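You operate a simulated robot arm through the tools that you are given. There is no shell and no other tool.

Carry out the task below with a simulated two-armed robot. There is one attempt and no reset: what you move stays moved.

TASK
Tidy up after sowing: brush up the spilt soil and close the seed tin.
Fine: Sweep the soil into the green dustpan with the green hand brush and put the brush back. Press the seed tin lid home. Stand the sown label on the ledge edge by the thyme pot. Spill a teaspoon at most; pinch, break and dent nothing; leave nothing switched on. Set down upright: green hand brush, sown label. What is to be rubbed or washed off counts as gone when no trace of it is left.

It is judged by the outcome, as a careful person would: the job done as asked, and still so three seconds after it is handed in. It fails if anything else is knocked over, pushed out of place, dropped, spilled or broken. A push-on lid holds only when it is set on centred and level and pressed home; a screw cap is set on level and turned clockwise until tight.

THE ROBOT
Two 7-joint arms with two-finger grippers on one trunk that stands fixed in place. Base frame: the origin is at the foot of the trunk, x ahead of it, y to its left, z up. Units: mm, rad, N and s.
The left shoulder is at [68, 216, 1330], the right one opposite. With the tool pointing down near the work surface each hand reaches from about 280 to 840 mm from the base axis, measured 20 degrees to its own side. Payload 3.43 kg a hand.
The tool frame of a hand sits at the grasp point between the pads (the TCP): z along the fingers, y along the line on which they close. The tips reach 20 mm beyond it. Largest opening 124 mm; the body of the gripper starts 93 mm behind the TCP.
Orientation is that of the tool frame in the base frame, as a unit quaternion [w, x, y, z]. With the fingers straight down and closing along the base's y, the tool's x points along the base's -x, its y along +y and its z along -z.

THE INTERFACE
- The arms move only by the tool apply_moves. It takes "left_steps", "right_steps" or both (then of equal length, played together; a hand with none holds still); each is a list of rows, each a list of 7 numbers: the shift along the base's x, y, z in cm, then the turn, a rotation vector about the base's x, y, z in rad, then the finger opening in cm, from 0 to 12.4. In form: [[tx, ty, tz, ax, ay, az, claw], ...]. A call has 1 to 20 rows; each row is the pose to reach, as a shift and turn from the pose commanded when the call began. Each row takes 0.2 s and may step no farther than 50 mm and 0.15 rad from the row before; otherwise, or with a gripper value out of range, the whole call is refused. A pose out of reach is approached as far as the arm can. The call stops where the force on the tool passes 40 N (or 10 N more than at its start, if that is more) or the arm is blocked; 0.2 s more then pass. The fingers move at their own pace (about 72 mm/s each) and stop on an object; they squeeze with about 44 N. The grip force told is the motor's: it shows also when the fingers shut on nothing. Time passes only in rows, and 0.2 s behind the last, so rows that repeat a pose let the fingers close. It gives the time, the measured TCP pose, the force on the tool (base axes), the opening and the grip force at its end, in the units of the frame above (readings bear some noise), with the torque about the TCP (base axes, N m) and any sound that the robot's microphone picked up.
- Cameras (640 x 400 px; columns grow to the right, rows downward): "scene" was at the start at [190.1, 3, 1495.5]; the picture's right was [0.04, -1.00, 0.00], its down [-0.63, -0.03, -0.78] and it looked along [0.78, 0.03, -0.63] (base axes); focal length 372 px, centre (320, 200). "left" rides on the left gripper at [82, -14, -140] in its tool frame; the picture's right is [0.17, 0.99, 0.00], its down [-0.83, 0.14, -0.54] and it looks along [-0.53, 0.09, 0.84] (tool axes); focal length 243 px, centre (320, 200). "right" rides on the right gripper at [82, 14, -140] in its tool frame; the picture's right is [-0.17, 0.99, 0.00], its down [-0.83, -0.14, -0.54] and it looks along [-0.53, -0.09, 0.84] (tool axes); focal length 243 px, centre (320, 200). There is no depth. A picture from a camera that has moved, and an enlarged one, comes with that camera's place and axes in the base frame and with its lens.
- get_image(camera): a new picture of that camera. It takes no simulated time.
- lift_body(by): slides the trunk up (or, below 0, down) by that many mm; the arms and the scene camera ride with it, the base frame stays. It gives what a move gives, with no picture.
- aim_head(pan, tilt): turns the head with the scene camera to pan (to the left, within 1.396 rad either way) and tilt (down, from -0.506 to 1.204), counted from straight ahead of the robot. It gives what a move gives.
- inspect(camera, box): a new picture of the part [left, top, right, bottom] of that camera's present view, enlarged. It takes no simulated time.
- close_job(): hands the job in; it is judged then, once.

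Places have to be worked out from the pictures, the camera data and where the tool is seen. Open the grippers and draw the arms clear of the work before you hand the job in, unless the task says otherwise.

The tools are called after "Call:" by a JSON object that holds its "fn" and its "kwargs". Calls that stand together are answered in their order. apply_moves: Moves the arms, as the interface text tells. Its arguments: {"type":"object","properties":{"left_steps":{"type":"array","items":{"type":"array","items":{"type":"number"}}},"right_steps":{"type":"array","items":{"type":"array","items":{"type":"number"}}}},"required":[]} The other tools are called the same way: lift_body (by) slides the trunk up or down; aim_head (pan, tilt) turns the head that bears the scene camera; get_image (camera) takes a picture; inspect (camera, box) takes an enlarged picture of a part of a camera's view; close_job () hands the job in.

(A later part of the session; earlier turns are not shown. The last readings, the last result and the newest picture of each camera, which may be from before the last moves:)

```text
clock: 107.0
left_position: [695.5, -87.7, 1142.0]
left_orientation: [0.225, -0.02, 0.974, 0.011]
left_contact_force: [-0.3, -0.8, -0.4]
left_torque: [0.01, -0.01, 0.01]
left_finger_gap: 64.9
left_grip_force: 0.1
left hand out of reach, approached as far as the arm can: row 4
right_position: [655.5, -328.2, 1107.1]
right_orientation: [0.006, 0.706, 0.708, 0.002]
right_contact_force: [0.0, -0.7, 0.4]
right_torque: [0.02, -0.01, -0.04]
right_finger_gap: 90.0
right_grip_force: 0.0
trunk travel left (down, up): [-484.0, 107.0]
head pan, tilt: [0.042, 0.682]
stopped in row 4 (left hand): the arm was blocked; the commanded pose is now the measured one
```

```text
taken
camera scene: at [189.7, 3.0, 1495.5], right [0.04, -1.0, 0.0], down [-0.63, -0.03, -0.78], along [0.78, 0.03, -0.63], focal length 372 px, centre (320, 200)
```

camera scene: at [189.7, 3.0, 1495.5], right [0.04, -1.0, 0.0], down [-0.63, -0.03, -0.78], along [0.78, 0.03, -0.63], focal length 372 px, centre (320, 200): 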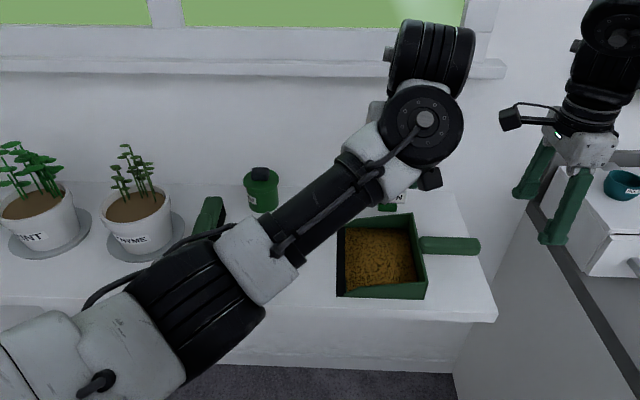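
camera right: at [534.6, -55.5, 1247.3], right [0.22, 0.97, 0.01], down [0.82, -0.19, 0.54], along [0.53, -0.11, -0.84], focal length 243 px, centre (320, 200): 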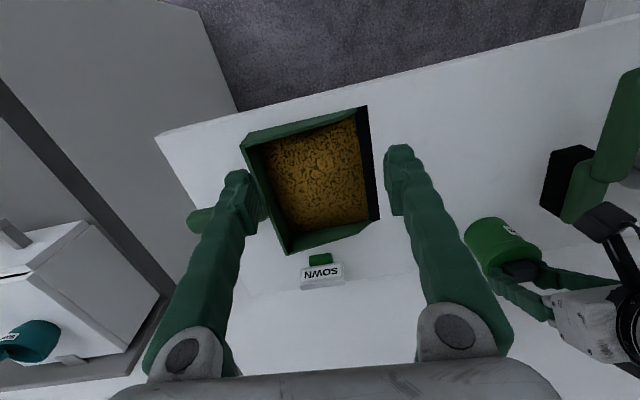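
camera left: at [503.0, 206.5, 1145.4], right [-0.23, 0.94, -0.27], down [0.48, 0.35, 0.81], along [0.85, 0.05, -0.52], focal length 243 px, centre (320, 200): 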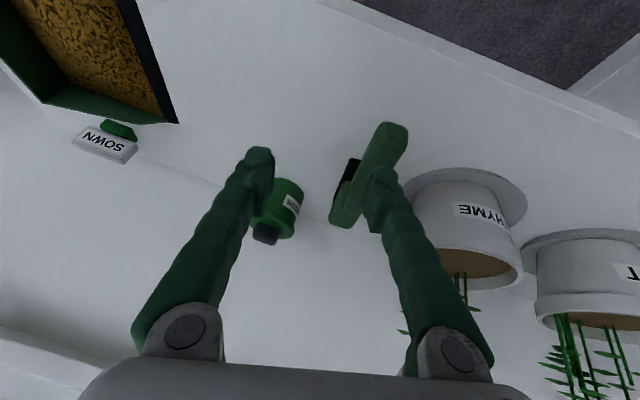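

It slipped into a somewhat higher elbow pose. I continue easing the tilt in smaller steps with pauses.

Call:
{"fn": "apply_moves", "kwargs": {"left_steps": [[0, -1, 0, 0, 0.03, 0, 6.5], [0, -2, 0, 0, 0.06, 0, 6.5], [0, -3, 0, 0, 0.09, 0, 6.5], [0, -3, 0, 0, 0.09, 0, 6.5], [0, -3, 0, 0, 0.12, 0, 6.5], [0, -3, 0, 0, 0.15, 0, 6.5], [0, -3, 0, 0, 0.15, 0, 6.5]]}}

Call:
{"fn": "get_image", "kwargs": {"camera": "scene"}}

```text
clock: 108.8
left_position: [709.1, -49.9, 1141.7]
left_orientation: [0.153, -0.04, 0.987, 0.014]
left_contact_force: [-0.4, -0.8, -0.9]
left_torque: [0.0, 0.02, -0.03]
left_finger_gap: 65.0
left_grip_force: 0.1
left hand out of reach, approached as far as the arm can: row 2, 3, 4, 5, 6, 7
right_position: [655.7, -329.7, 1107.9]
right_orientation: [0.006, 0.706, 0.708, 0.001]
right_contact_force: [-0.9, 0.8, 0.5]
right_torque: [-0.01, -0.01, 0.03]
right_finger_gap: 90.4
right_grip_force: 0.1
trunk travel left (down, up): [-484.0, 107.0]
head pan, tilt: [0.042, 0.682]
stopped in row 7 (left hand): the arm was blocked; the commanded pose is now the measured one
```

```text
taken
camera scene: at [190.0, 2.9, 1495.4], right [0.04, -1.0, 0.0], down [-0.63, -0.03, -0.78], along [0.78, 0.03, -0.63], focal length 372 px, centre (320, 200)
```

scene: 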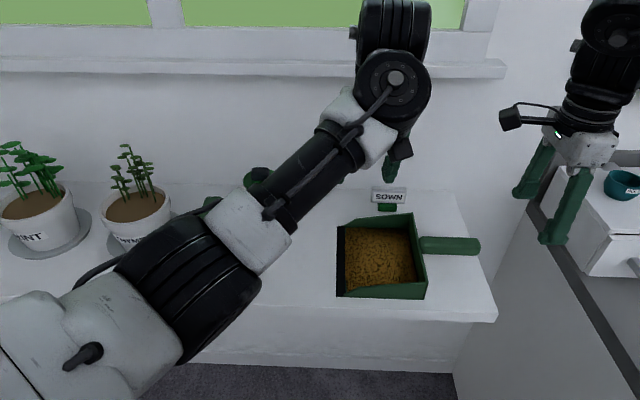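

The tilt is down to 0.31 and the elbow is coming up. I carry on, letting the hand drift left as it wants.

Call:
{"fn": "apply_moves", "kwargs": {"left_steps": [[0, 1, 0.5, 0, 0.04, 0, 6.5], [0, 2, 1, 0, 0.08, 0, 6.5], [0, 3, 1.5, 0, 0.12, 0, 6.5], [0, 4, 2, 0, 0.16, 0, 6.5], [0, 5, 2, 0, 0.2, 0, 6.5], [0, 6, 2, 0, 0.24, 0, 6.5], [0, 6, 2, 0, 0.24, 0, 6.5]]}}

Call:
{"fn": "get_image", "kwargs": {"camera": "scene"}}

```text
clock: 110.6
left_position: [726.5, 19.6, 1125.6]
left_orientation: [0.012, -0.046, 0.999, 0.027]
left_contact_force: [-0.3, 0.1, -0.3]
left_torque: [0.0, 0.03, 0.0]
left_finger_gap: 64.9
left_grip_force: 0.1
left hand out of reach, approached as far as the arm can: row 2, 3, 4, 5, 6, 7
right_position: [655.3, -328.4, 1108.8]
right_orientation: [0.005, 0.707, 0.708, 0.001]
right_contact_force: [0.3, -0.1, 0.5]
right_torque: [-0.06, 0.0, -0.01]
right_finger_gap: 89.9
right_grip_force: 0.0
trunk travel left (down, up): [-484.0, 107.0]
head pan, tilt: [0.042, 0.682]
stopped in row 7 (left hand): the arm was blocked; the commanded pose is now the measured one
```

```text
taken
camera scene: at [190.3, 3.3, 1495.4], right [0.04, -1.0, 0.0], down [-0.63, -0.03, -0.78], along [0.78, 0.03, -0.63], focal length 372 px, centre (320, 200)
```

scene: 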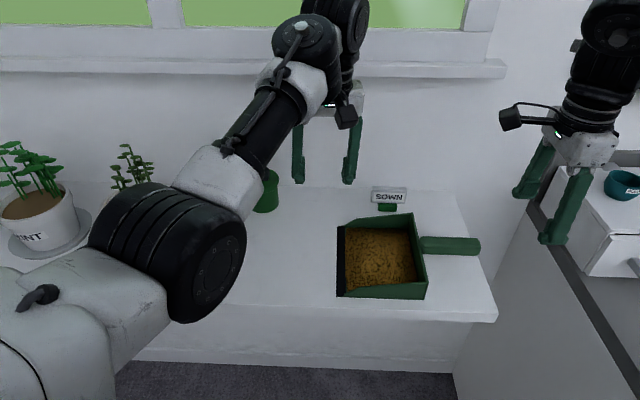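

The hand points straight down again. As once before, I now draw it back and left, which brought the arm to its usual posture.

Call:
{"fn": "apply_moves", "kwargs": {"left_steps": [[-1, 2, 0, 0, 0, 0, 6.5], [-3, 4, 0, 0, 0, -0.03, 6.5], [-5, 6, 0, 0, 0, -0.06, 6.5], [-7, 8, 0, 0, 0, -0.09, 6.5], [-9, 10, 0, 0, 0, -0.09, 6.5], [-11, 12, 0, 0, 0, -0.09, 6.5]]}}

Call:
{"fn": "get_image", "kwargs": {"camera": "scene"}}

```text
clock: 112.0
left_position: [739.9, 77.0, 1096.0]
left_orientation: [0.016, 0.001, 1.0, 0.025]
left_contact_force: [0.4, 0.0, 0.0]
left_torque: [-0.01, -0.01, 0.02]
left_finger_gap: 65.3
left_grip_force: 0.1
left hand out of reach, approached as far as the arm can: row 1, 2, 3, 4, 5, 6
right_position: [655.3, -328.0, 1107.6]
right_orientation: [0.006, 0.707, 0.708, 0.003]
right_contact_force: [0.6, 0.6, 0.4]
right_torque: [0.0, 0.01, 0.02]
right_finger_gap: 89.9
right_grip_force: 0.1
trunk travel left (down, up): [-484.0, 107.0]
head pan, tilt: [0.042, 0.682]
```

```text
taken
camera scene: at [189.8, 2.5, 1495.5], right [0.04, -1.0, 0.0], down [-0.63, -0.03, -0.78], along [0.78, 0.03, -0.63], focal length 372 px, centre (320, 200)
```

scene: 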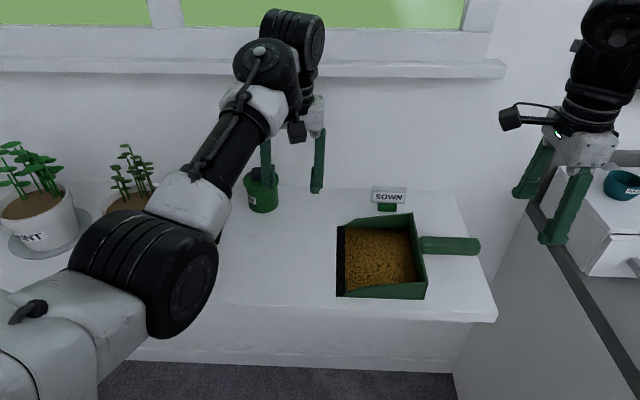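

At this height the hand-down poses run into joint limits; nearer the surface the reach is better. I lower the hand over the empty middle of the ledge and then draw back.

Call:
{"fn": "apply_moves", "kwargs": {"left_steps": [[0, 0, -1.5, 0, 0, 0, 6.5], [0, 0, -3, 0, 0, 0, 6.5], [0, 0, -5, 0, 0, 0, 6.5], [0, 0, -7, 0, 0, 0, 6.5], [0, 0, -8, 0, 0, 0, 6.5]]}}

Call:
{"fn": "apply_moves", "kwargs": {"left_steps": [[-2, 0, 0, 0, 0, 0, 6.5], [-4, 0, 0, 0, 0, 0, 6.5], [-6, 0, 0, 0, 0, 0, 6.5]]}}

Call:
{"fn": "get_image", "kwargs": {"camera": "scene"}}

```text
clock: 113.2
left_position: [746.1, 77.2, 1017.2]
left_orientation: [0.015, 0.002, 1.0, 0.025]
left_contact_force: [-0.8, 0.2, -0.7]
left_torque: [-0.02, 0.02, -0.02]
left_finger_gap: 65.1
left_grip_force: 0.0
right_position: [657.2, -328.1, 1107.6]
right_orientation: [0.006, 0.708, 0.706, 0.002]
right_contact_force: [-0.1, -0.5, -0.4]
right_torque: [0.03, 0.04, -0.01]
right_finger_gap: 90.0
right_grip_force: 0.2
trunk travel left (down, up): [-484.0, 107.0]
head pan, tilt: [0.042, 0.682]
```

```text
clock: 114.0
left_position: [698.1, 78.1, 1008.0]
left_orientation: [0.016, 0.0, 1.0, 0.026]
left_contact_force: [-0.2, 0.8, -1.0]
left_torque: [-0.01, 0.03, 0.01]
left_finger_gap: 64.8
left_grip_force: 0.1
left hand out of reach, approached as far as the arm can: row 3
right_position: [656.1, -328.0, 1107.1]
right_orientation: [0.006, 0.707, 0.707, 0.002]
right_contact_force: [0.0, 0.1, -0.6]
right_torque: [0.0, 0.01, 0.01]
right_finger_gap: 90.0
right_grip_force: 0.0
trunk travel left (down, up): [-484.0, 107.0]
head pan, tilt: [0.042, 0.682]
```

```text
taken
camera scene: at [190.3, 2.9, 1495.4], right [0.04, -1.0, 0.0], down [-0.63, -0.03, -0.78], along [0.78, 0.03, -0.63], focal length 372 px, centre (320, 200)
```

scene: 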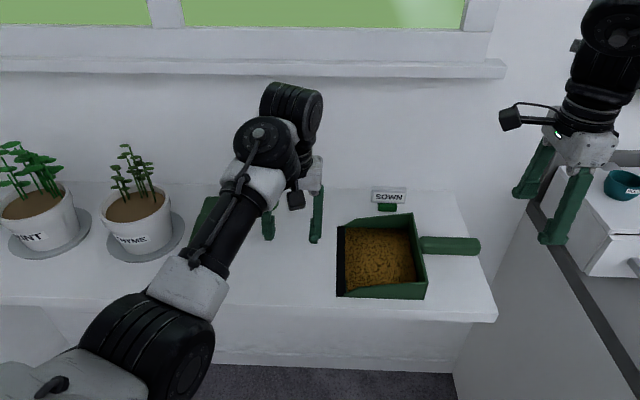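

Raising the trunk puts the hands lower relative to the shoulders, which should free the wrist. I lift the trunk 100 mm.

Call:
{"fn": "lift_body", "kwargs": {"by": 100}}

Call:
{"fn": "apply_moves", "kwargs": {"left_steps": [[0, 0, -2, 0, 0, 0, 6.5], [0, 0, -4, 0, 0, 0, 6.5], [0, 0, -6, 0, 0, 0, 6.5], [0, 0, -8, 0, 0, 0, 6.5], [0, 0, -10, 0, 0, 0, 6.5]]}}

Call:
{"fn": "apply_moves", "kwargs": {"left_steps": [[-2, 0, 0, 0, 0, 0, 6.5], [-4, 0, 0, 0, 0, 0, 6.5], [-6, 0, 0, 0, 0, 0, 6.5], [-8, 0, 0, 0, 0, 0, 6.5]]}}

Call:
{"fn": "get_image", "kwargs": {"camera": "scene"}}

```text
clock: 115.3
left_position: [700.2, 76.7, 1107.5]
left_orientation: [0.012, 0.001, 1.0, 0.025]
left_contact_force: [0.7, -0.1, -0.2]
left_torque: [0.02, -0.01, 0.01]
left_finger_gap: 65.0
left_grip_force: 0.0
right_position: [656.5, -328.4, 1205.7]
right_orientation: [0.003, 0.706, 0.708, 0.001]
right_contact_force: [-0.2, 0.0, -0.7]
right_torque: [-0.02, -0.01, 0.0]
right_finger_gap: 90.1
right_grip_force: 0.0
trunk travel left (down, up): [-584.0, 7.0]
head pan, tilt: [0.042, 0.682]
```

```text
clock: 116.5
left_position: [699.7, 74.4, 1009.0]
left_orientation: [0.017, 0.001, 1.0, 0.025]
left_contact_force: [0.7, 0.0, -0.7]
left_torque: [-0.01, -0.03, 0.04]
left_finger_gap: 65.0
left_grip_force: 0.0
right_position: [656.3, -328.8, 1207.9]
right_orientation: [0.006, 0.707, 0.707, 0.002]
right_contact_force: [0.3, -0.1, 0.1]
right_torque: [0.02, 0.01, 0.01]
right_finger_gap: 90.2
right_grip_force: 0.0
trunk travel left (down, up): [-584.0, 7.0]
head pan, tilt: [0.042, 0.682]
```

```text
clock: 117.5
left_position: [618.1, 76.8, 1011.3]
left_orientation: [0.016, 0.002, 1.0, 0.026]
left_contact_force: [-0.4, -0.2, 0.2]
left_torque: [0.0, -0.04, -0.02]
left_finger_gap: 65.3
left_grip_force: 0.1
right_position: [654.7, -328.2, 1209.0]
right_orientation: [0.006, 0.707, 0.707, 0.002]
right_contact_force: [-1.2, -0.8, 0.3]
right_torque: [0.01, -0.01, -0.01]
right_finger_gap: 89.8
right_grip_force: 0.1
trunk travel left (down, up): [-584.0, 7.0]
head pan, tilt: [0.042, 0.682]
```

```text
taken
camera scene: at [101.9, 3.4, 1610.2], right [0.04, -1.0, 0.0], down [-0.63, -0.03, -0.78], along [0.78, 0.03, -0.63], focal length 372 px, centre (320, 200)
```

scene: 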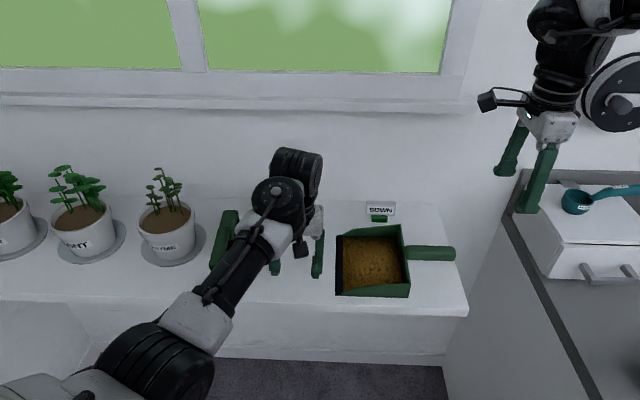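

With the trunk up the left arm tracks freely again. I park the left hand in front of the ledge, clear of the brush.

Call:
{"fn": "apply_moves", "kwargs": {"left_steps": [[-3, 1, 0.5, 0, 0, 0, 6.5], [-6, 3, 1, 0, 0, 0, 6.5], [-7, 6, 1.5, 0, 0, 0, 6.5], [-7, 9, 2, 0, 0, 0, 6.5], [-7, 12, 2.5, 0, 0, 0, 6.5], [-7, 15, 3, 0, 0, 0, 6.5]]}}

Call:
{"fn": "get_image", "kwargs": {"camera": "scene"}}

```text
clock: 118.9
left_position: [544.1, 175.6, 995.5]
left_orientation: [0.016, 0.001, 1.0, 0.025]
left_contact_force: [-0.1, -0.2, -0.2]
left_torque: [0.01, 0.0, -0.01]
left_finger_gap: 65.2
left_grip_force: 0.1
left hand out of reach, approached as far as the arm can: row 3, 4, 5, 6
right_position: [656.3, -329.9, 1206.5]
right_orientation: [0.005, 0.706, 0.708, 0.003]
right_contact_force: [1.2, 0.2, 0.1]
right_torque: [0.03, 0.0, -0.02]
right_finger_gap: 89.9
right_grip_force: 0.1
trunk travel left (down, up): [-584.0, 7.0]
head pan, tilt: [0.042, 0.682]
```

```text
taken
camera scene: at [103.5, 1.9, 1610.0], right [0.04, -1.0, 0.0], down [-0.63, -0.03, -0.78], along [0.78, 0.03, -0.63], focal length 372 px, centre (320, 200)
```

scene: 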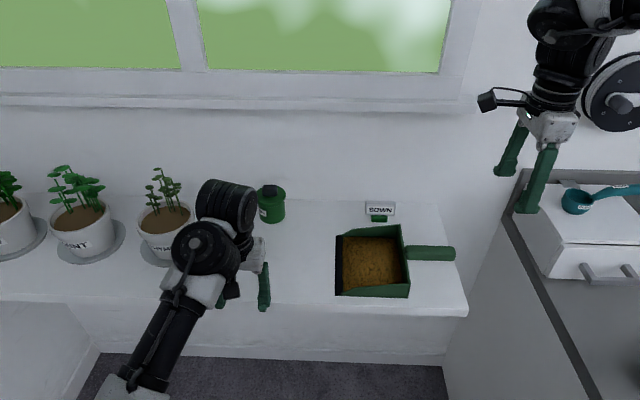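

The low elbow still limits the height here. I try leaning the hand gradually so that its wrist moves left, checking for force at each step.

Call:
{"fn": "apply_moves", "kwargs": {"left_steps": [[0, -1, 0, -0.08, 0, 0, 6.5], [0, -2, 0, -0.16, 0, 0, 6.5], [0, -3, 0, -0.24, 0, 0, 6.5], [0, -4, 0, -0.32, 0, 0, 6.5]]}}

Call:
{"fn": "get_image", "kwargs": {"camera": "scene"}}

```text
clock: 119.9
left_position: [545.4, 135.6, 998.1]
left_orientation: [0.015, 0.0, 0.991, -0.133]
left_contact_force: [0.7, -0.1, 0.0]
left_torque: [0.03, 0.0, -0.02]
left_finger_gap: 64.9
left_grip_force: 0.0
right_position: [655.2, -328.0, 1207.4]
right_orientation: [0.006, 0.707, 0.707, 0.003]
right_contact_force: [0.3, -0.5, 0.5]
right_torque: [0.0, 0.02, 0.0]
right_finger_gap: 89.8
right_grip_force: 0.0
trunk travel left (down, up): [-584.0, 7.0]
head pan, tilt: [0.042, 0.682]
```

```text
taken
camera scene: at [102.4, 2.4, 1610.1], right [0.04, -1.0, 0.0], down [-0.63, -0.03, -0.78], along [0.78, 0.03, -0.63], focal length 372 px, centre (320, 200)
```

scene: 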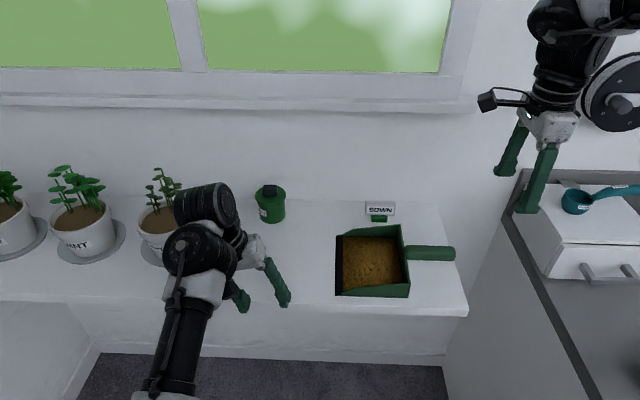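

Leaning tracks well. I lean further and rise.

Call:
{"fn": "apply_moves", "kwargs": {"left_steps": [[0, -1, 0.5, -0.12, 0, 0, 6.5], [0, -2, 1, -0.24, 0, 0, 6.5], [0, -3, 2, -0.36, 0, 0, 6.5], [0, -4, 3, -0.48, 0, 0, 6.5], [0, -4, 5, -0.6, 0, 0, 6.5], [0, -4, 7, -0.6, 0, 0, 6.5]]}}

Call:
{"fn": "get_image", "kwargs": {"camera": "scene"}}

```text
clock: 120.5
left_position: [548.3, 131.3, 1001.3]
left_orientation: [0.028, 0.056, 0.989, -0.136]
left_contact_force: [2.1, 0.7, -3.5]
left_torque: [-0.29, -0.03, -0.18]
left_finger_gap: 65.1
left_grip_force: 0.1
right_position: [655.8, -328.9, 1206.5]
right_orientation: [0.006, 0.707, 0.707, 0.004]
right_contact_force: [-0.8, -0.4, -0.6]
right_torque: [0.0, 0.04, -0.02]
right_finger_gap: 90.2
right_grip_force: 0.1
trunk travel left (down, up): [-584.0, 7.0]
head pan, tilt: [0.042, 0.682]
stopped in row 2 (left hand): the force on the tool passed its limit at 59 N (the readings are from after the stop); the commanded pose is now the measured one
```

```text
taken
camera scene: at [102.4, 1.8, 1610.1], right [0.04, -1.0, 0.0], down [-0.63, -0.03, -0.78], along [0.78, 0.03, -0.63], focal length 372 px, centre (320, 200)
```

scene: 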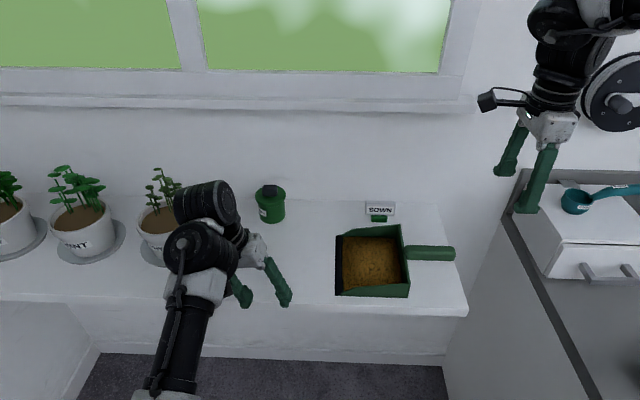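

It pinches again. I undo the lean and instead yaw the hand clockwise, which takes the camera bracket away from the forearm's side.

Call:
{"fn": "apply_moves", "kwargs": {"left_steps": [[0, 1, 0, 0.1, 0, 0, 6.5], [0, 2, 0, 0.2, 0, 0, 6.5], [0, 2, 0, 0.27, 0.02, 0, 6.5]]}}

Call:
{"fn": "apply_moves", "kwargs": {"left_steps": [[0, 0, 0, 0, 0, -0.14, 6.5], [0, 0, 0, 0, 0, -0.28, 6.5], [0, 0, 0, 0, 0, -0.42, 6.5], [0, 0, 0, 0, 0, -0.56, 6.5], [0, 0, 0, 0, 0, -0.7, 6.5]]}}

Call:
{"fn": "get_image", "kwargs": {"camera": "scene"}}

```text
clock: 120.8
left_position: [549.3, 136.5, 1001.6]
left_orientation: [0.028, 0.057, 0.992, -0.11]
left_contact_force: [0.9, -1.5, -1.6]
left_torque: [0.2, -0.04, 0.14]
left_finger_gap: 65.0
left_grip_force: 0.1
right_position: [656.6, -326.5, 1208.4]
right_orientation: [0.006, 0.706, 0.708, 0.002]
right_contact_force: [0.0, -0.2, -0.3]
right_torque: [-0.02, 0.02, 0.03]
right_finger_gap: 89.9
right_grip_force: 0.0
trunk travel left (down, up): [-584.0, 7.0]
head pan, tilt: [0.042, 0.682]
stopped in row 1 (left hand): the force on the tool passed its limit at 51 N (the readings are from after the stop); the commanded pose is now the measured one
```

```text
clock: 121.1
left_position: [550.7, 135.5, 1001.9]
left_orientation: [0.029, 0.076, 0.99, -0.111]
left_contact_force: [3.0, 0.0, -4.3]
left_torque: [-0.28, 0.04, -0.14]
left_finger_gap: 65.2
left_grip_force: 0.1
right_position: [656.2, -327.5, 1206.7]
right_orientation: [0.006, 0.706, 0.708, 0.003]
right_contact_force: [0.1, 0.4, -1.0]
right_torque: [0.01, 0.0, 0.04]
right_finger_gap: 89.8
right_grip_force: 0.1
trunk travel left (down, up): [-584.0, 7.0]
head pan, tilt: [0.042, 0.682]
stopped in row 1 (left hand): the force on the tool passed its limit at 59 N (the readings are from after the stop); the commanded pose is now the measured one
```

```text
taken
camera scene: at [102.7, 2.3, 1610.1], right [0.04, -1.0, 0.0], down [-0.63, -0.03, -0.78], along [0.78, 0.03, -0.63], focal length 372 px, centre (320, 200)
```

scene: 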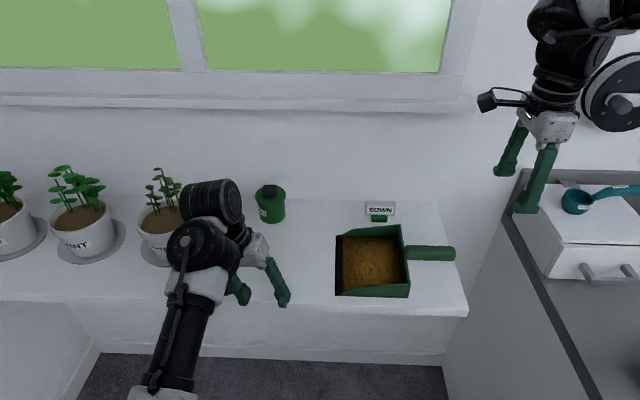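

The bracket still touches the forearm. I open the wrist by tilting forward while moving ahead a little.

Call:
{"fn": "apply_moves", "kwargs": {"left_steps": [[1, 0, 0, 0, -0.05, 0, 6.5], [3, 0, 0, 0, -0.12, 0, 6.5], [5, 0, 0, 0, -0.2, 0, 6.5]]}}

```text
clock: 121.9
left_position: [602.1, 134.4, 1000.6]
left_orientation: [0.128, 0.086, 0.983, -0.102]
left_contact_force: [-0.3, -0.7, -0.5]
left_torque: [0.02, -0.01, 0.01]
left_finger_gap: 65.0
left_grip_force: 0.0
right_position: [657.4, -326.8, 1207.9]
right_orientation: [0.005, 0.707, 0.708, 0.002]
right_contact_force: [-0.2, -0.1, -0.6]
right_torque: [-0.02, 0.01, -0.03]
right_finger_gap: 90.0
right_grip_force: 0.0
trunk travel left (down, up): [-584.0, 7.0]
head pan, tilt: [0.042, 0.682]
```

Free again. I level the hand while moving out over the empty middle of the ledge, to run a clockwise loop at low height with the trunk raised.

Call:
{"fn": "apply_moves", "kwargs": {"left_steps": [[2.5, -1, 0.5, 0.03, 0, 0.02, 6.5], [5, -2, 1, 0.07, 0.02, 0.05, 6.5], [7.5, -3, 1.5, 0.11, 0.06, 0.08, 6.5], [10, -4, 2, 0.15, 0.12, 0.11, 6.5], [12.5, -5, 2, 0.19, 0.18, 0.14, 6.5], [13.8, -5.5, 2, 0.22, 0.23, 0.17, 6.5]]}}

Call:
{"fn": "apply_moves", "kwargs": {"left_steps": [[0, -3, 0, 0, 0, 0, 6.5], [0, -6, 0, 0, 0, 0, 6.5], [0, -9, 0, 0, 0, 0, 6.5], [0, -12, 0, 0, 0, 0, 6.5]]}}

Call:
{"fn": "get_image", "kwargs": {"camera": "scene"}}

```text
clock: 123.3
left_position: [714.9, 103.5, 1030.2]
left_orientation: [0.013, 0.005, 1.0, 0.006]
left_contact_force: [-0.3, -0.8, 0.2]
left_torque: [0.02, -0.03, 0.01]
left_finger_gap: 64.9
left_grip_force: 0.0
left hand out of reach, approached as far as the arm can: row 5, 6
right_position: [655.0, -326.3, 1206.2]
right_orientation: [0.005, 0.707, 0.707, 0.001]
right_contact_force: [-0.6, 0.0, -0.8]
right_torque: [-0.06, -0.01, -0.01]
right_finger_gap: 89.8
right_grip_force: 0.0
trunk travel left (down, up): [-584.0, 7.0]
head pan, tilt: [0.042, 0.682]
```

```text
clock: 124.3
left_position: [680.4, 10.2, 1033.7]
left_orientation: [0.013, 0.005, 1.0, 0.007]
left_contact_force: [0.4, 0.7, -0.3]
left_torque: [0.01, 0.03, -0.02]
left_finger_gap: 64.8
left_grip_force: 0.0
left hand out of reach, approached as far as the arm can: row 1, 2, 3, 4
right_position: [655.4, -328.4, 1208.7]
right_orientation: [0.006, 0.707, 0.708, 0.003]
right_contact_force: [0.4, 0.0, 0.1]
right_torque: [0.02, -0.01, 0.0]
right_finger_gap: 90.1
right_grip_force: 0.1
trunk travel left (down, up): [-584.0, 7.0]
head pan, tilt: [0.042, 0.682]
```

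```text
taken
camera scene: at [101.7, 1.9, 1610.2], right [0.04, -1.0, 0.0], down [-0.63, -0.03, -0.78], along [0.78, 0.03, -0.63], focal length 372 px, centre (320, 200)
```

scene: 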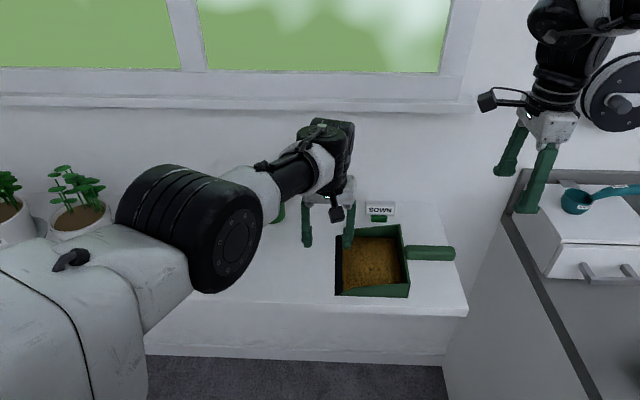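

The elbow has come up and the forearm is near level. I continue the loop: back towards me, then left.

Call:
{"fn": "apply_moves", "kwargs": {"left_steps": [[-2, 0, 0, 0, 0, 0, 6.5], [-4, 0, 0, 0, 0, 0, 6.5], [-6, 0, 0, 0, 0, 0, 6.5], [-8, 0, 0, 0, 0, 0, 6.5]]}}

Call:
{"fn": "get_image", "kwargs": {"camera": "scene"}}

```text
clock: 125.3
left_position: [611.4, 19.3, 1041.4]
left_orientation: [0.017, -0.004, 1.0, 0.006]
left_contact_force: [0.3, -0.3, 0.7]
left_torque: [0.04, 0.0, 0.03]
left_finger_gap: 65.1
left_grip_force: 0.1
left hand out of reach, approached as far as the arm can: row 1, 2
right_position: [654.4, -328.9, 1210.3]
right_orientation: [0.007, 0.706, 0.708, 0.004]
right_contact_force: [0.4, 0.2, 1.0]
right_torque: [-0.02, -0.01, 0.02]
right_finger_gap: 89.8
right_grip_force: 0.0
trunk travel left (down, up): [-584.0, 7.0]
head pan, tilt: [0.042, 0.682]
```

```text
taken
camera scene: at [100.6, 2.2, 1610.7], right [0.04, -1.0, 0.0], down [-0.63, -0.03, -0.78], along [0.78, 0.03, -0.63], focal length 372 px, centre (320, 200)
```

scene: 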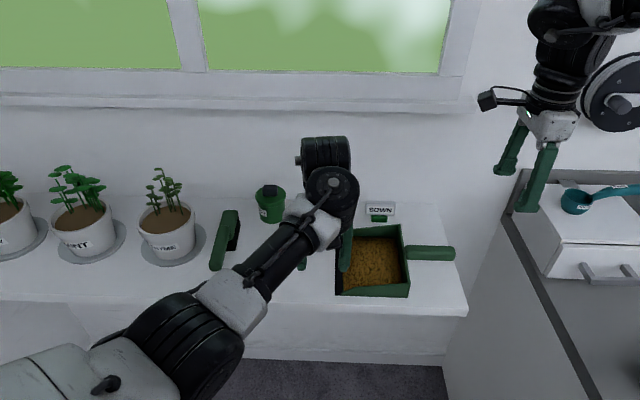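

The elbow dropped again on retreat. I go back out to where it was high and add a counter-clockwise yaw, as in the earlier recovery, before retreating.

Call:
{"fn": "apply_moves", "kwargs": {"left_steps": [[3, 1, 0, 0, 0, 0.05, 6.5], [6, 2, 0, 0, 0, 0.1, 6.5], [9, 3, 0, 0, 0, 0.2, 6.5], [9, 3, 0, 0, 0, 0.3, 6.5], [9, 3, 0, 0, 0, 0.4, 6.5], [9, 3, 1, 0, 0, 0.5, 6.5], [9, 3, 2, 0, 0, 0.6, 6.5]]}}

Call:
{"fn": "get_image", "kwargs": {"camera": "scene"}}

```text
clock: 126.9
left_position: [693.1, 41.3, 1053.8]
left_orientation: [0.009, -0.291, 0.957, 0.012]
left_contact_force: [-0.7, 0.5, -0.1]
left_torque: [0.01, 0.02, -0.03]
left_finger_gap: 65.2
left_grip_force: 0.2
right_position: [656.5, -328.9, 1207.6]
right_orientation: [0.006, 0.707, 0.708, 0.003]
right_contact_force: [-0.3, -0.6, -1.1]
right_torque: [0.01, 0.03, 0.01]
right_finger_gap: 89.8
right_grip_force: 0.0
trunk travel left (down, up): [-584.0, 7.0]
head pan, tilt: [0.042, 0.682]
```

```text
taken
camera scene: at [102.6, 2.8, 1610.1], right [0.04, -1.0, 0.0], down [-0.63, -0.03, -0.78], along [0.78, 0.03, -0.63], focal length 372 px, centre (320, 200)
```

scene: 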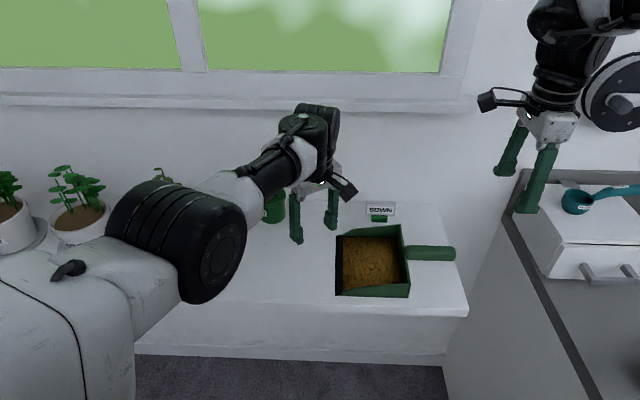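

It tracks with the elbow high. I now raise the hand here and watch.

Call:
{"fn": "apply_moves", "kwargs": {"left_steps": [[0, 1, 2, 0, 0, 0, 6.5], [0, 2, 4, 0, 0, 0, 6.5], [0, 3, 6, 0, 0, 0, 6.5], [0, 4, 8, 0, 0, 0, 6.5]]}}

Call:
{"fn": "get_image", "kwargs": {"camera": "scene"}}

```text
clock: 127.9
left_position: [693.6, 82.4, 1134.2]
left_orientation: [0.009, -0.292, 0.956, 0.011]
left_contact_force: [-0.9, -0.2, -0.8]
left_torque: [0.0, 0.03, 0.01]
left_finger_gap: 65.0
left_grip_force: 0.0
right_position: [656.3, -327.3, 1207.4]
right_orientation: [0.006, 0.707, 0.708, 0.003]
right_contact_force: [1.1, -0.3, -0.2]
right_torque: [0.0, 0.0, 0.0]
right_finger_gap: 90.1
right_grip_force: 0.1
trunk travel left (down, up): [-584.0, 7.0]
head pan, tilt: [0.042, 0.682]
```

```text
taken
camera scene: at [102.3, 3.6, 1610.2], right [0.04, -1.0, 0.0], down [-0.63, -0.03, -0.78], along [0.78, 0.03, -0.63], focal length 372 px, centre (320, 200)
```

scene: 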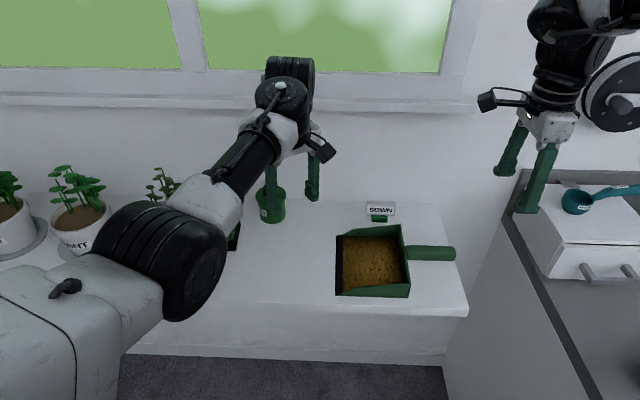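

With counter-clockwise yaw the arm is free even at this height. Yaw of +90° would also let the fingers close across the label's thickness, so I test how far it goes.

Call:
{"fn": "apply_moves", "kwargs": {"left_steps": [[-1, 0, 0, 0, 0, 0.14, 6.5], [-2, 0, 0, 0, 0, 0.28, 6.5], [-3, 0, 0, 0, 0, 0.42, 6.5], [-4, 0, 0, 0, 0, 0.56, 6.5], [-5, 0, 0, 0, 0, 0.7, 6.5], [-6, 0, 0, 0, 0, 0.84, 6.5], [-7, 0, 0, 0, 0, 0.96, 6.5]]}}

Call:
{"fn": "get_image", "kwargs": {"camera": "scene"}}

```text
clock: 129.5
left_position: [648.0, 115.1, 1106.8]
left_orientation: [0.003, -0.7, 0.714, 0.014]
left_contact_force: [0.6, 0.4, 0.0]
left_torque: [-0.08, 0.05, 0.03]
left_finger_gap: 64.9
left_grip_force: 0.1
left hand out of reach, approached as far as the arm can: row 5, 6, 7
right_position: [656.2, -326.5, 1209.2]
right_orientation: [0.006, 0.707, 0.708, 0.002]
right_contact_force: [0.0, 1.0, 0.1]
right_torque: [-0.07, 0.03, 0.0]
right_finger_gap: 89.9
right_grip_force: 0.0
trunk travel left (down, up): [-584.0, 7.0]
head pan, tilt: [0.042, 0.682]
```

```text
taken
camera scene: at [103.4, 5.9, 1610.2], right [0.04, -1.0, 0.0], down [-0.63, -0.03, -0.78], along [0.78, 0.03, -0.63], focal length 372 px, centre (320, 200)
```

scene: 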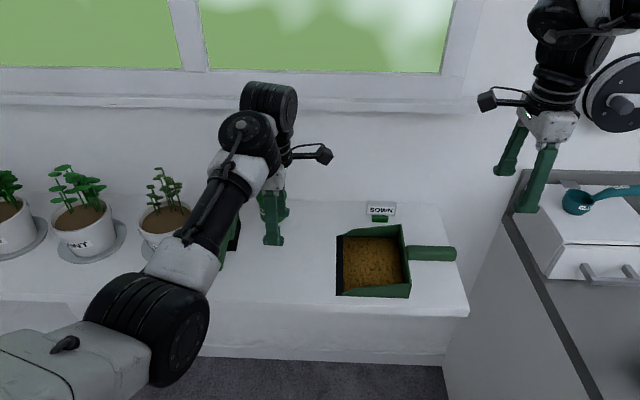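

Yaw of +90° works. I test carrying the hand left at x≈600, above the brush level, to the spot before the thyme pot.

Call:
{"fn": "apply_moves", "kwargs": {"left_steps": [[-2.5, 0, -1.5, 0, 0, 0, 6.5], [-4.8, 1, -3, 0, 0, 0, 6.5], [-4.8, 4, -3, 0, 0, 0, 6.5], [-4.8, 7, -3, 0, 0, 0, 6.5], [-4.8, 10, -3, 0, 0, 0, 6.5], [-4.8, 13, -3, 0, 0, 0, 6.5]]}}

Call:
{"fn": "get_image", "kwargs": {"camera": "scene"}}

```text
clock: 130.9
left_position: [578.1, 238.8, 1003.7]
left_orientation: [0.001, -0.698, 0.716, 0.015]
left_contact_force: [-2.9, -1.3, -0.1]
left_torque: [0.13, -0.15, -0.04]
left_finger_gap: 65.0
left_grip_force: 0.0
left hand out of reach, approached as far as the arm can: row 1, 2, 3, 4, 5, 6
right_position: [655.6, -326.4, 1206.2]
right_orientation: [0.005, 0.707, 0.708, 0.0]
right_contact_force: [0.4, 1.5, -1.0]
right_torque: [-0.24, 0.0, 0.01]
right_finger_gap: 89.7
right_grip_force: 0.1
trunk travel left (down, up): [-584.0, 7.0]
head pan, tilt: [0.042, 0.682]
```

```text
taken
camera scene: at [102.8, 6.8, 1609.4], right [0.04, -1.0, 0.0], down [-0.63, -0.03, -0.78], along [0.78, 0.03, -0.63], focal length 372 px, centre (320, 200)
```

scene: 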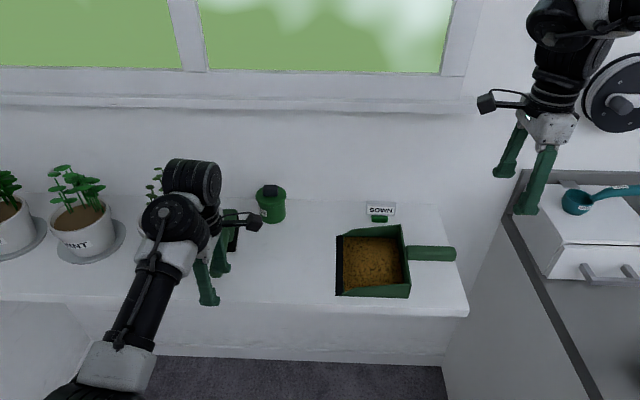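

The hand sank to z≈1004 near the brush handle. I check the clearance before moving on.

Call:
{"fn": "inspect", "kwargs": {"camera": "scene", "box": [140, 190, 300, 320]}}

Call:
{"fn": "get_image", "kwargs": {"camera": "left"}}

```text
3.08 times, centred on (220, 255) of scene
camera zoom: at [102.8, 6.8, 1609.4], right [0.04, -1.0, 0.0], down [-0.63, -0.03, -0.78], along [0.78, 0.03, -0.63], focal length 1146 px, centre (628, 31)
```

zoom: 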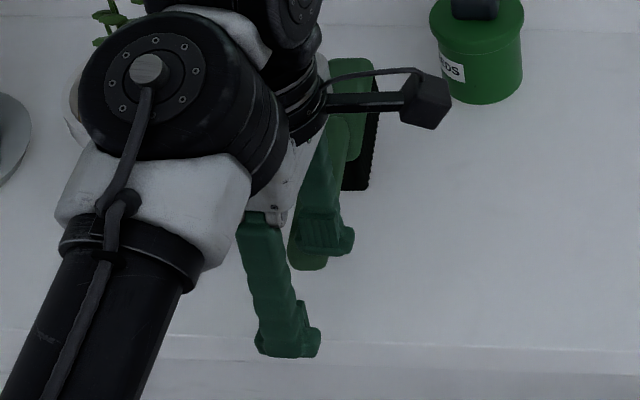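

```text
taken
camera left: at [595.2, 151.9, 1142.1], right [-0.99, -0.14, 0.02], down [-0.11, 0.82, 0.56], along [-0.09, 0.55, -0.83], focal length 243 px, centre (320, 200)
```

left: 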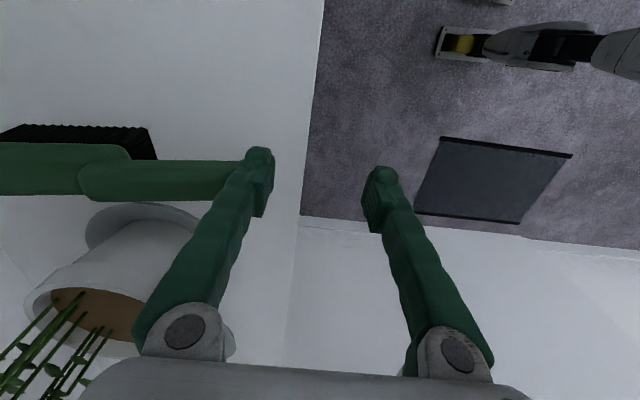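

The far finger is right beside the brush handle's end. I back away towards me at once.

Call:
{"fn": "apply_moves", "kwargs": {"left_steps": [[-1, 0, 0, 0, 0, 0, 6.5], [-2.5, 0, 0, 0, 0, 0, 6.5], [-4, 0, 0, 0, 0, 0, 6.5]]}}

Call:
{"fn": "get_image", "kwargs": {"camera": "left"}}

Call:
{"fn": "inspect", "kwargs": {"camera": "scene", "box": [140, 190, 300, 320]}}

```text
clock: 131.7
left_position: [579.9, 239.6, 1006.8]
left_orientation: [0.005, -0.7, 0.714, 0.014]
left_contact_force: [0.5, 0.2, 0.5]
left_torque: [0.04, 0.01, 0.01]
left_finger_gap: 64.7
left_grip_force: 0.1
left hand out of reach, approached as far as the arm can: row 1, 2, 3
right_position: [654.9, -328.5, 1208.0]
right_orientation: [0.006, 0.707, 0.708, 0.003]
right_contact_force: [0.0, 0.3, -0.3]
right_torque: [-0.01, 0.0, 0.02]
right_finger_gap: 89.8
right_grip_force: 0.1
trunk travel left (down, up): [-584.0, 7.0]
head pan, tilt: [0.042, 0.682]
```

```text
taken
camera left: at [596.5, 151.8, 1146.2], right [-0.99, -0.15, 0.01], down [-0.12, 0.82, 0.56], along [-0.09, 0.55, -0.83], focal length 243 px, centre (320, 200)
```

left: 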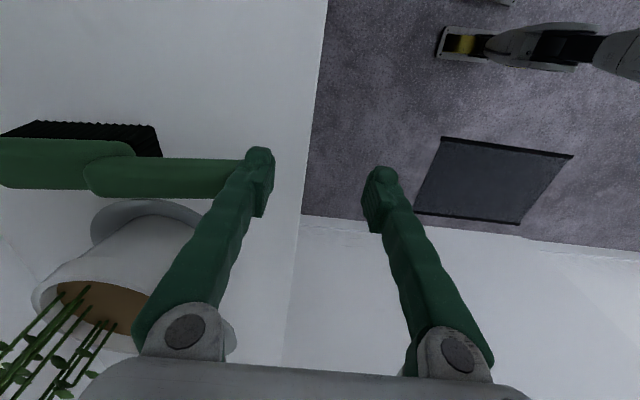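

```text
3.08 times, centred on (220, 255) of scene
camera zoom: at [102.2, 2.8, 1610.2], right [0.04, -1.0, 0.0], down [-0.63, -0.03, -0.78], along [0.78, 0.03, -0.63], focal length 1146 px, centre (628, 31)
```

zoom: 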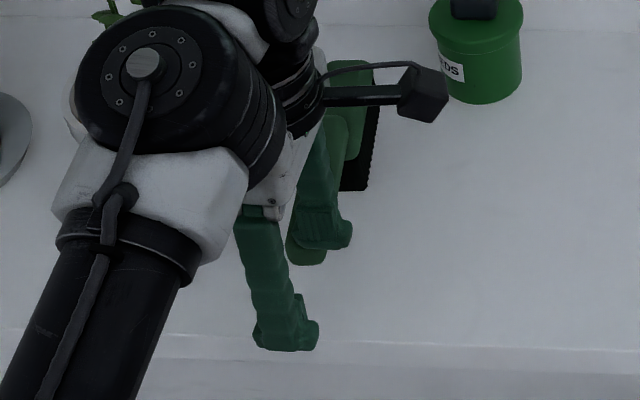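

No contact, but this posture cannot come nearer. I move away to the right, over the empty middle, and then push the loop further right with the hand straight down to raise the elbow more.

Call:
{"fn": "apply_moves", "kwargs": {"left_steps": [[0, -3, 0, 0, 0, 0, 6.5], [1, -6, 0, 0, 0, -0.1, 6.5], [3, -9, 0, 0, 0, -0.24, 6.5], [5, -12, 1, 0, 0, -0.38, 6.5], [7, -15, 2, 0, 0, -0.52, 6.5], [9, -18, 3, 0, 0, -0.66, 6.5], [10, -20, 4, 0, 0, -0.8, 6.5], [10, -22, 4, 0, 0, -0.94, 6.5], [10, -23, 4, 0, 0, -1.08, 6.5]]}}

Call:
{"fn": "get_image", "kwargs": {"camera": "scene"}}

```text
clock: 133.7
left_position: [681.1, 6.2, 1047.6]
left_orientation: [0.01, -0.232, 0.973, 0.011]
left_contact_force: [0.3, 0.1, 0.4]
left_torque: [0.0, 0.0, 0.0]
left_finger_gap: 65.0
left_grip_force: 0.1
right_position: [656.0, -328.8, 1206.3]
right_orientation: [0.006, 0.706, 0.708, 0.002]
right_contact_force: [-0.3, 0.1, -0.4]
right_torque: [-0.01, -0.02, 0.01]
right_finger_gap: 90.0
right_grip_force: 0.1
trunk travel left (down, up): [-584.0, 7.0]
head pan, tilt: [0.042, 0.682]
```

```text
taken
camera scene: at [102.7, 2.7, 1610.1], right [0.04, -1.0, 0.0], down [-0.63, -0.03, -0.78], along [0.78, 0.03, -0.63], focal length 372 px, centre (320, 200)
```

scene: 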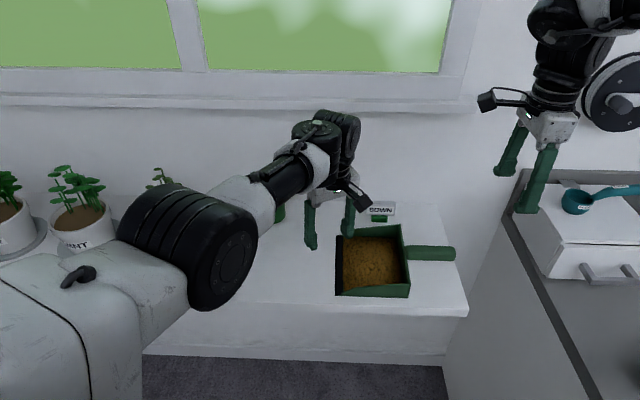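

It tracks fully. I continue to the right.

Call:
{"fn": "apply_moves", "kwargs": {"left_steps": [[-1, -3, 0.5, 0, 0, 0, 6.5], [-2, -6, 1, 0, 0, 0, 6.5], [-3, -9, 1.5, 0, 0, 0, 6.5], [-4, -12, 2, 0, 0, 0, 6.5]]}}

Call:
{"fn": "get_image", "kwargs": {"camera": "scene"}}

```text
clock: 134.7
left_position: [635.0, -48.6, 1062.6]
left_orientation: [0.01, -0.235, 0.972, 0.013]
left_contact_force: [-0.6, 0.4, 0.3]
left_torque: [0.0, -0.01, 0.02]
left_finger_gap: 65.1
left_grip_force: 0.0
left hand out of reach, approached as far as the arm can: row 1, 2, 3, 4
right_position: [655.1, -329.2, 1208.6]
right_orientation: [0.006, 0.707, 0.707, 0.003]
right_contact_force: [1.0, 0.3, -0.5]
right_torque: [0.01, 0.02, 0.0]
right_finger_gap: 90.3
right_grip_force: 0.1
trunk travel left (down, up): [-584.0, 7.0]
head pan, tilt: [0.042, 0.682]
```

```text
taken
camera scene: at [102.2, 2.4, 1610.2], right [0.04, -1.0, 0.0], down [-0.63, -0.03, -0.78], along [0.78, 0.03, -0.63], focal length 372 px, centre (320, 200)
```

scene: 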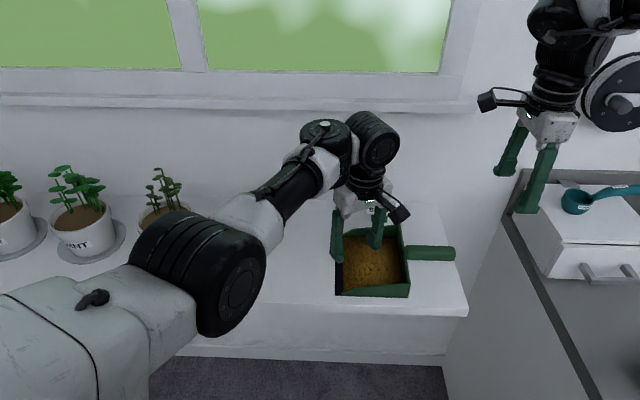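

The arm works in this posture, so I will use it as it is. Next is the label: I park the left hand high over the empty middle of the ledge so that the right hand can fetch the label.

Call:
{"fn": "apply_moves", "kwargs": {"left_steps": [[2, 3, 0, 0, 0, 0.03, 6.5], [4, 6, 1, 0, 0, 0.06, 6.5], [6, 9, 3, 0, 0, 0.09, 6.5], [6, 12, 5, 0, 0, 0.12, 6.5], [6, 15, 7, 0, 0, 0.12, 6.5]]}}

Call:
{"fn": "get_image", "kwargs": {"camera": "scene"}}

```text
clock: 135.9
left_position: [695.6, 99.9, 1134.1]
left_orientation: [0.009, -0.291, 0.957, 0.01]
left_contact_force: [0.1, 0.3, -0.5]
left_torque: [-0.02, -0.02, 0.01]
left_finger_gap: 65.1
left_grip_force: 0.0
right_position: [656.0, -327.4, 1209.3]
right_orientation: [0.006, 0.707, 0.708, 0.002]
right_contact_force: [-0.8, 0.0, -0.5]
right_torque: [-0.05, 0.03, 0.03]
right_finger_gap: 90.0
right_grip_force: 0.0
trunk travel left (down, up): [-584.0, 7.0]
head pan, tilt: [0.042, 0.682]
```

```text
taken
camera scene: at [102.4, 4.0, 1610.2], right [0.04, -1.0, 0.0], down [-0.63, -0.03, -0.78], along [0.78, 0.03, -0.63], focal length 372 px, centre (320, 200)
```

scene: 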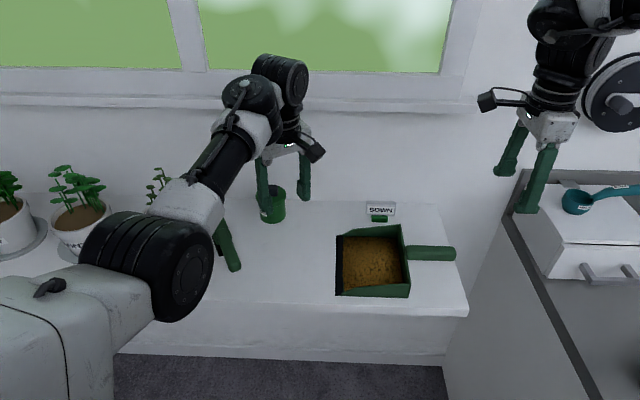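

The brush looks different in this view. I zoom in on it at once.

Call:
{"fn": "inspect", "kwargs": {"camera": "scene", "box": [150, 190, 300, 300]}}

Call:
{"fn": "get_image", "kwargs": {"camera": "left"}}

```text
3.64 times, centred on (225, 245) of scene
camera zoom: at [102.4, 4.0, 1610.2], right [0.04, -1.0, 0.0], down [-0.63, -0.03, -0.78], along [0.78, 0.03, -0.63], focal length 1354 px, centre (666, 36)
```

zoom: 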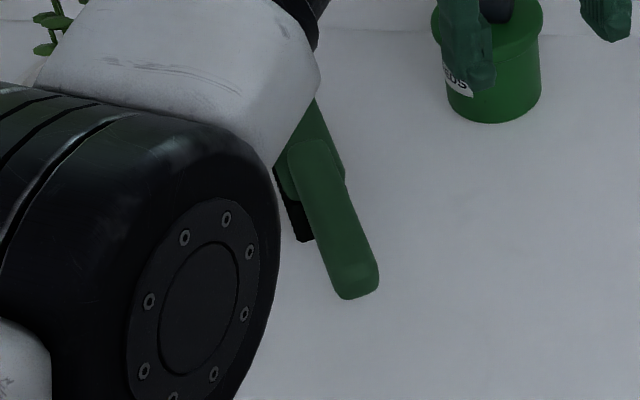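

```text
taken
camera left: at [634.9, 38.8, 1272.4], right [-0.69, 0.73, 0.01], down [0.6, 0.56, 0.56], along [0.4, 0.39, -0.83], focal length 243 px, centre (320, 200)
```

left: 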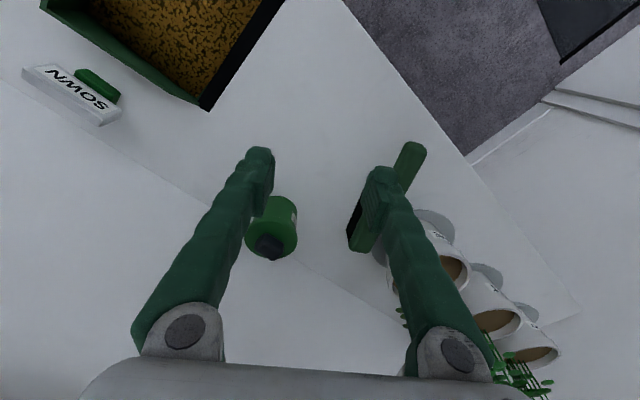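

While I moved away from there, a finger dragged the brush's handle to the right: it still stands on its bristles but is turned by about 0.4 rad. I go over it to grip and straighten it, with the hand yawed to match the handle.

Call:
{"fn": "apply_moves", "kwargs": {"left_steps": [[0, 3, 0, 0, 0, -0.03, 7], [0, 6, 0, 0, 0, -0.06, 7], [-0.5, 9, -1, 0, 0, -0.1, 7], [-0.5, 12, -3, 0, 0, -0.14, 7], [-0.5, 14, -5, 0, 0, -0.14, 7]]}}

Call:
{"fn": "get_image", "kwargs": {"camera": "left"}}

Call:
{"fn": "get_image", "kwargs": {"camera": "scene"}}

```text
clock: 137.1
left_position: [689.2, 241.7, 1082.7]
left_orientation: [0.01, -0.223, 0.975, 0.011]
left_contact_force: [0.1, -0.4, 0.1]
left_torque: [-0.03, 0.01, 0.01]
left_finger_gap: 70.1
left_grip_force: 0.2
right_position: [655.9, -327.5, 1208.5]
right_orientation: [0.005, 0.706, 0.708, 0.001]
right_contact_force: [0.1, 0.7, -1.1]
right_torque: [-0.02, 0.02, 0.0]
right_finger_gap: 90.0
right_grip_force: 0.0
trunk travel left (down, up): [-584.0, 7.0]
head pan, tilt: [0.042, 0.682]
```

```text
taken
camera left: at [621.3, 189.9, 1220.3], right [-0.58, 0.82, 0.01], down [0.68, 0.47, 0.56], along [0.45, 0.33, -0.83], focal length 243 px, centre (320, 200)
```

left: 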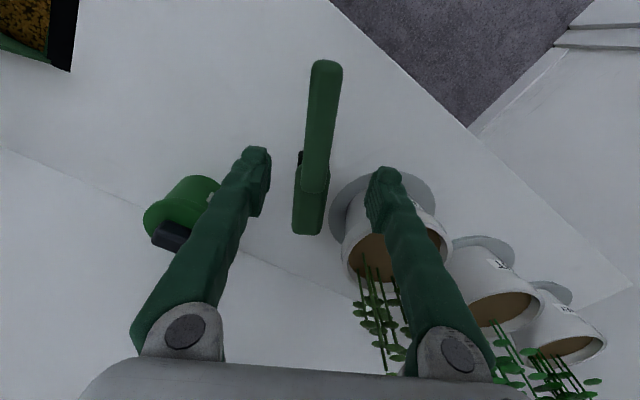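

```text
taken
camera scene: at [102.8, 3.6, 1610.1], right [0.04, -1.0, 0.0], down [-0.63, -0.03, -0.78], along [0.78, 0.03, -0.63], focal length 372 px, centre (320, 200)
```

scene: 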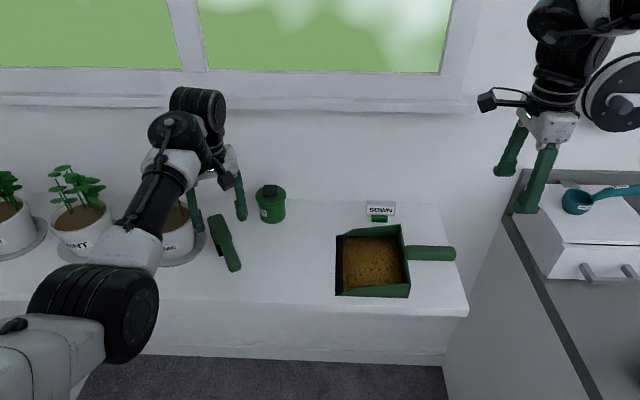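

The handle lies between the fingers; relative to the hand it is turned about 0.06 rad further. I correct the yaw and descend part way.

Call:
{"fn": "apply_moves", "kwargs": {"left_steps": [[0, 0, -1.5, 0, 0, 0.03, 7], [0, 0, -3, 0, 0, 0.06, 7], [0, 0, -4.5, 0, 0, 0.06, 7], [0, 0, -6, 0, 0, 0.06, 7]]}}

Call:
{"fn": "get_image", "kwargs": {"camera": "left"}}

```text
clock: 138.1
left_position: [690.4, 240.7, 1021.5]
left_orientation: [0.01, -0.253, 0.967, 0.011]
left_contact_force: [-0.8, 0.0, 0.5]
left_torque: [0.0, 0.02, 0.04]
left_finger_gap: 70.3
left_grip_force: 0.1
right_position: [656.8, -327.0, 1207.4]
right_orientation: [0.005, 0.706, 0.708, 0.003]
right_contact_force: [-0.6, 1.1, 1.2]
right_torque: [-0.01, 0.0, 0.01]
right_finger_gap: 89.8
right_grip_force: 0.2
trunk travel left (down, up): [-584.0, 7.0]
head pan, tilt: [0.042, 0.682]
```

```text
taken
camera left: at [624.9, 184.5, 1159.9], right [-0.63, 0.78, 0.01], down [0.65, 0.51, 0.56], along [0.43, 0.36, -0.83], focal length 243 px, centre (320, 200)
```

left: 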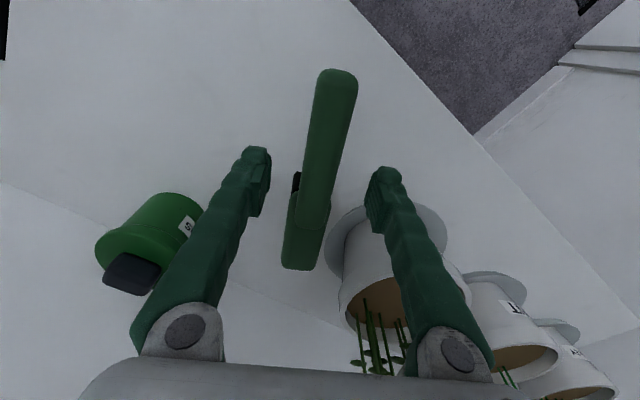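

Aligned well. I descend to grip height and check.

Call:
{"fn": "apply_moves", "kwargs": {"left_steps": [[0, 0, -1.5, 0, 0, -0.02, 7], [0, 0, -3, 0, 0, -0.02, 7], [0, 0, -3.6, 0, 0, -0.02, 6], [0, 0, -3.6, 0, 0, -0.02, 4.5]]}}

Call:
{"fn": "get_image", "kwargs": {"camera": "left"}}

```text
clock: 139.1
left_position: [689.8, 239.6, 986.1]
left_orientation: [0.01, -0.244, 0.97, 0.011]
left_contact_force: [-0.4, 0.3, -0.4]
left_torque: [0.0, -0.01, 0.02]
left_finger_gap: 45.0
left_grip_force: 0.1
right_position: [655.6, -328.5, 1208.2]
right_orientation: [0.005, 0.706, 0.708, 0.003]
right_contact_force: [-0.1, -0.1, 0.2]
right_torque: [0.0, 0.0, -0.01]
right_finger_gap: 90.1
right_grip_force: 0.1
trunk travel left (down, up): [-584.0, 7.0]
head pan, tilt: [0.042, 0.682]
```

```text
taken
camera left: at [623.1, 185.0, 1125.1], right [-0.61, 0.79, 0.01], down [0.66, 0.5, 0.56], along [0.44, 0.35, -0.83], focal length 243 px, centre (320, 200)
```

left: 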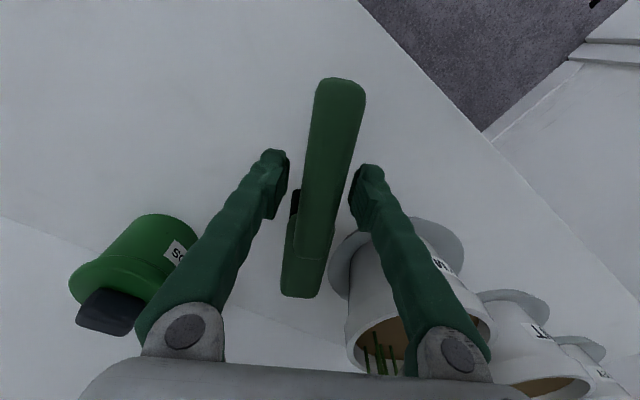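

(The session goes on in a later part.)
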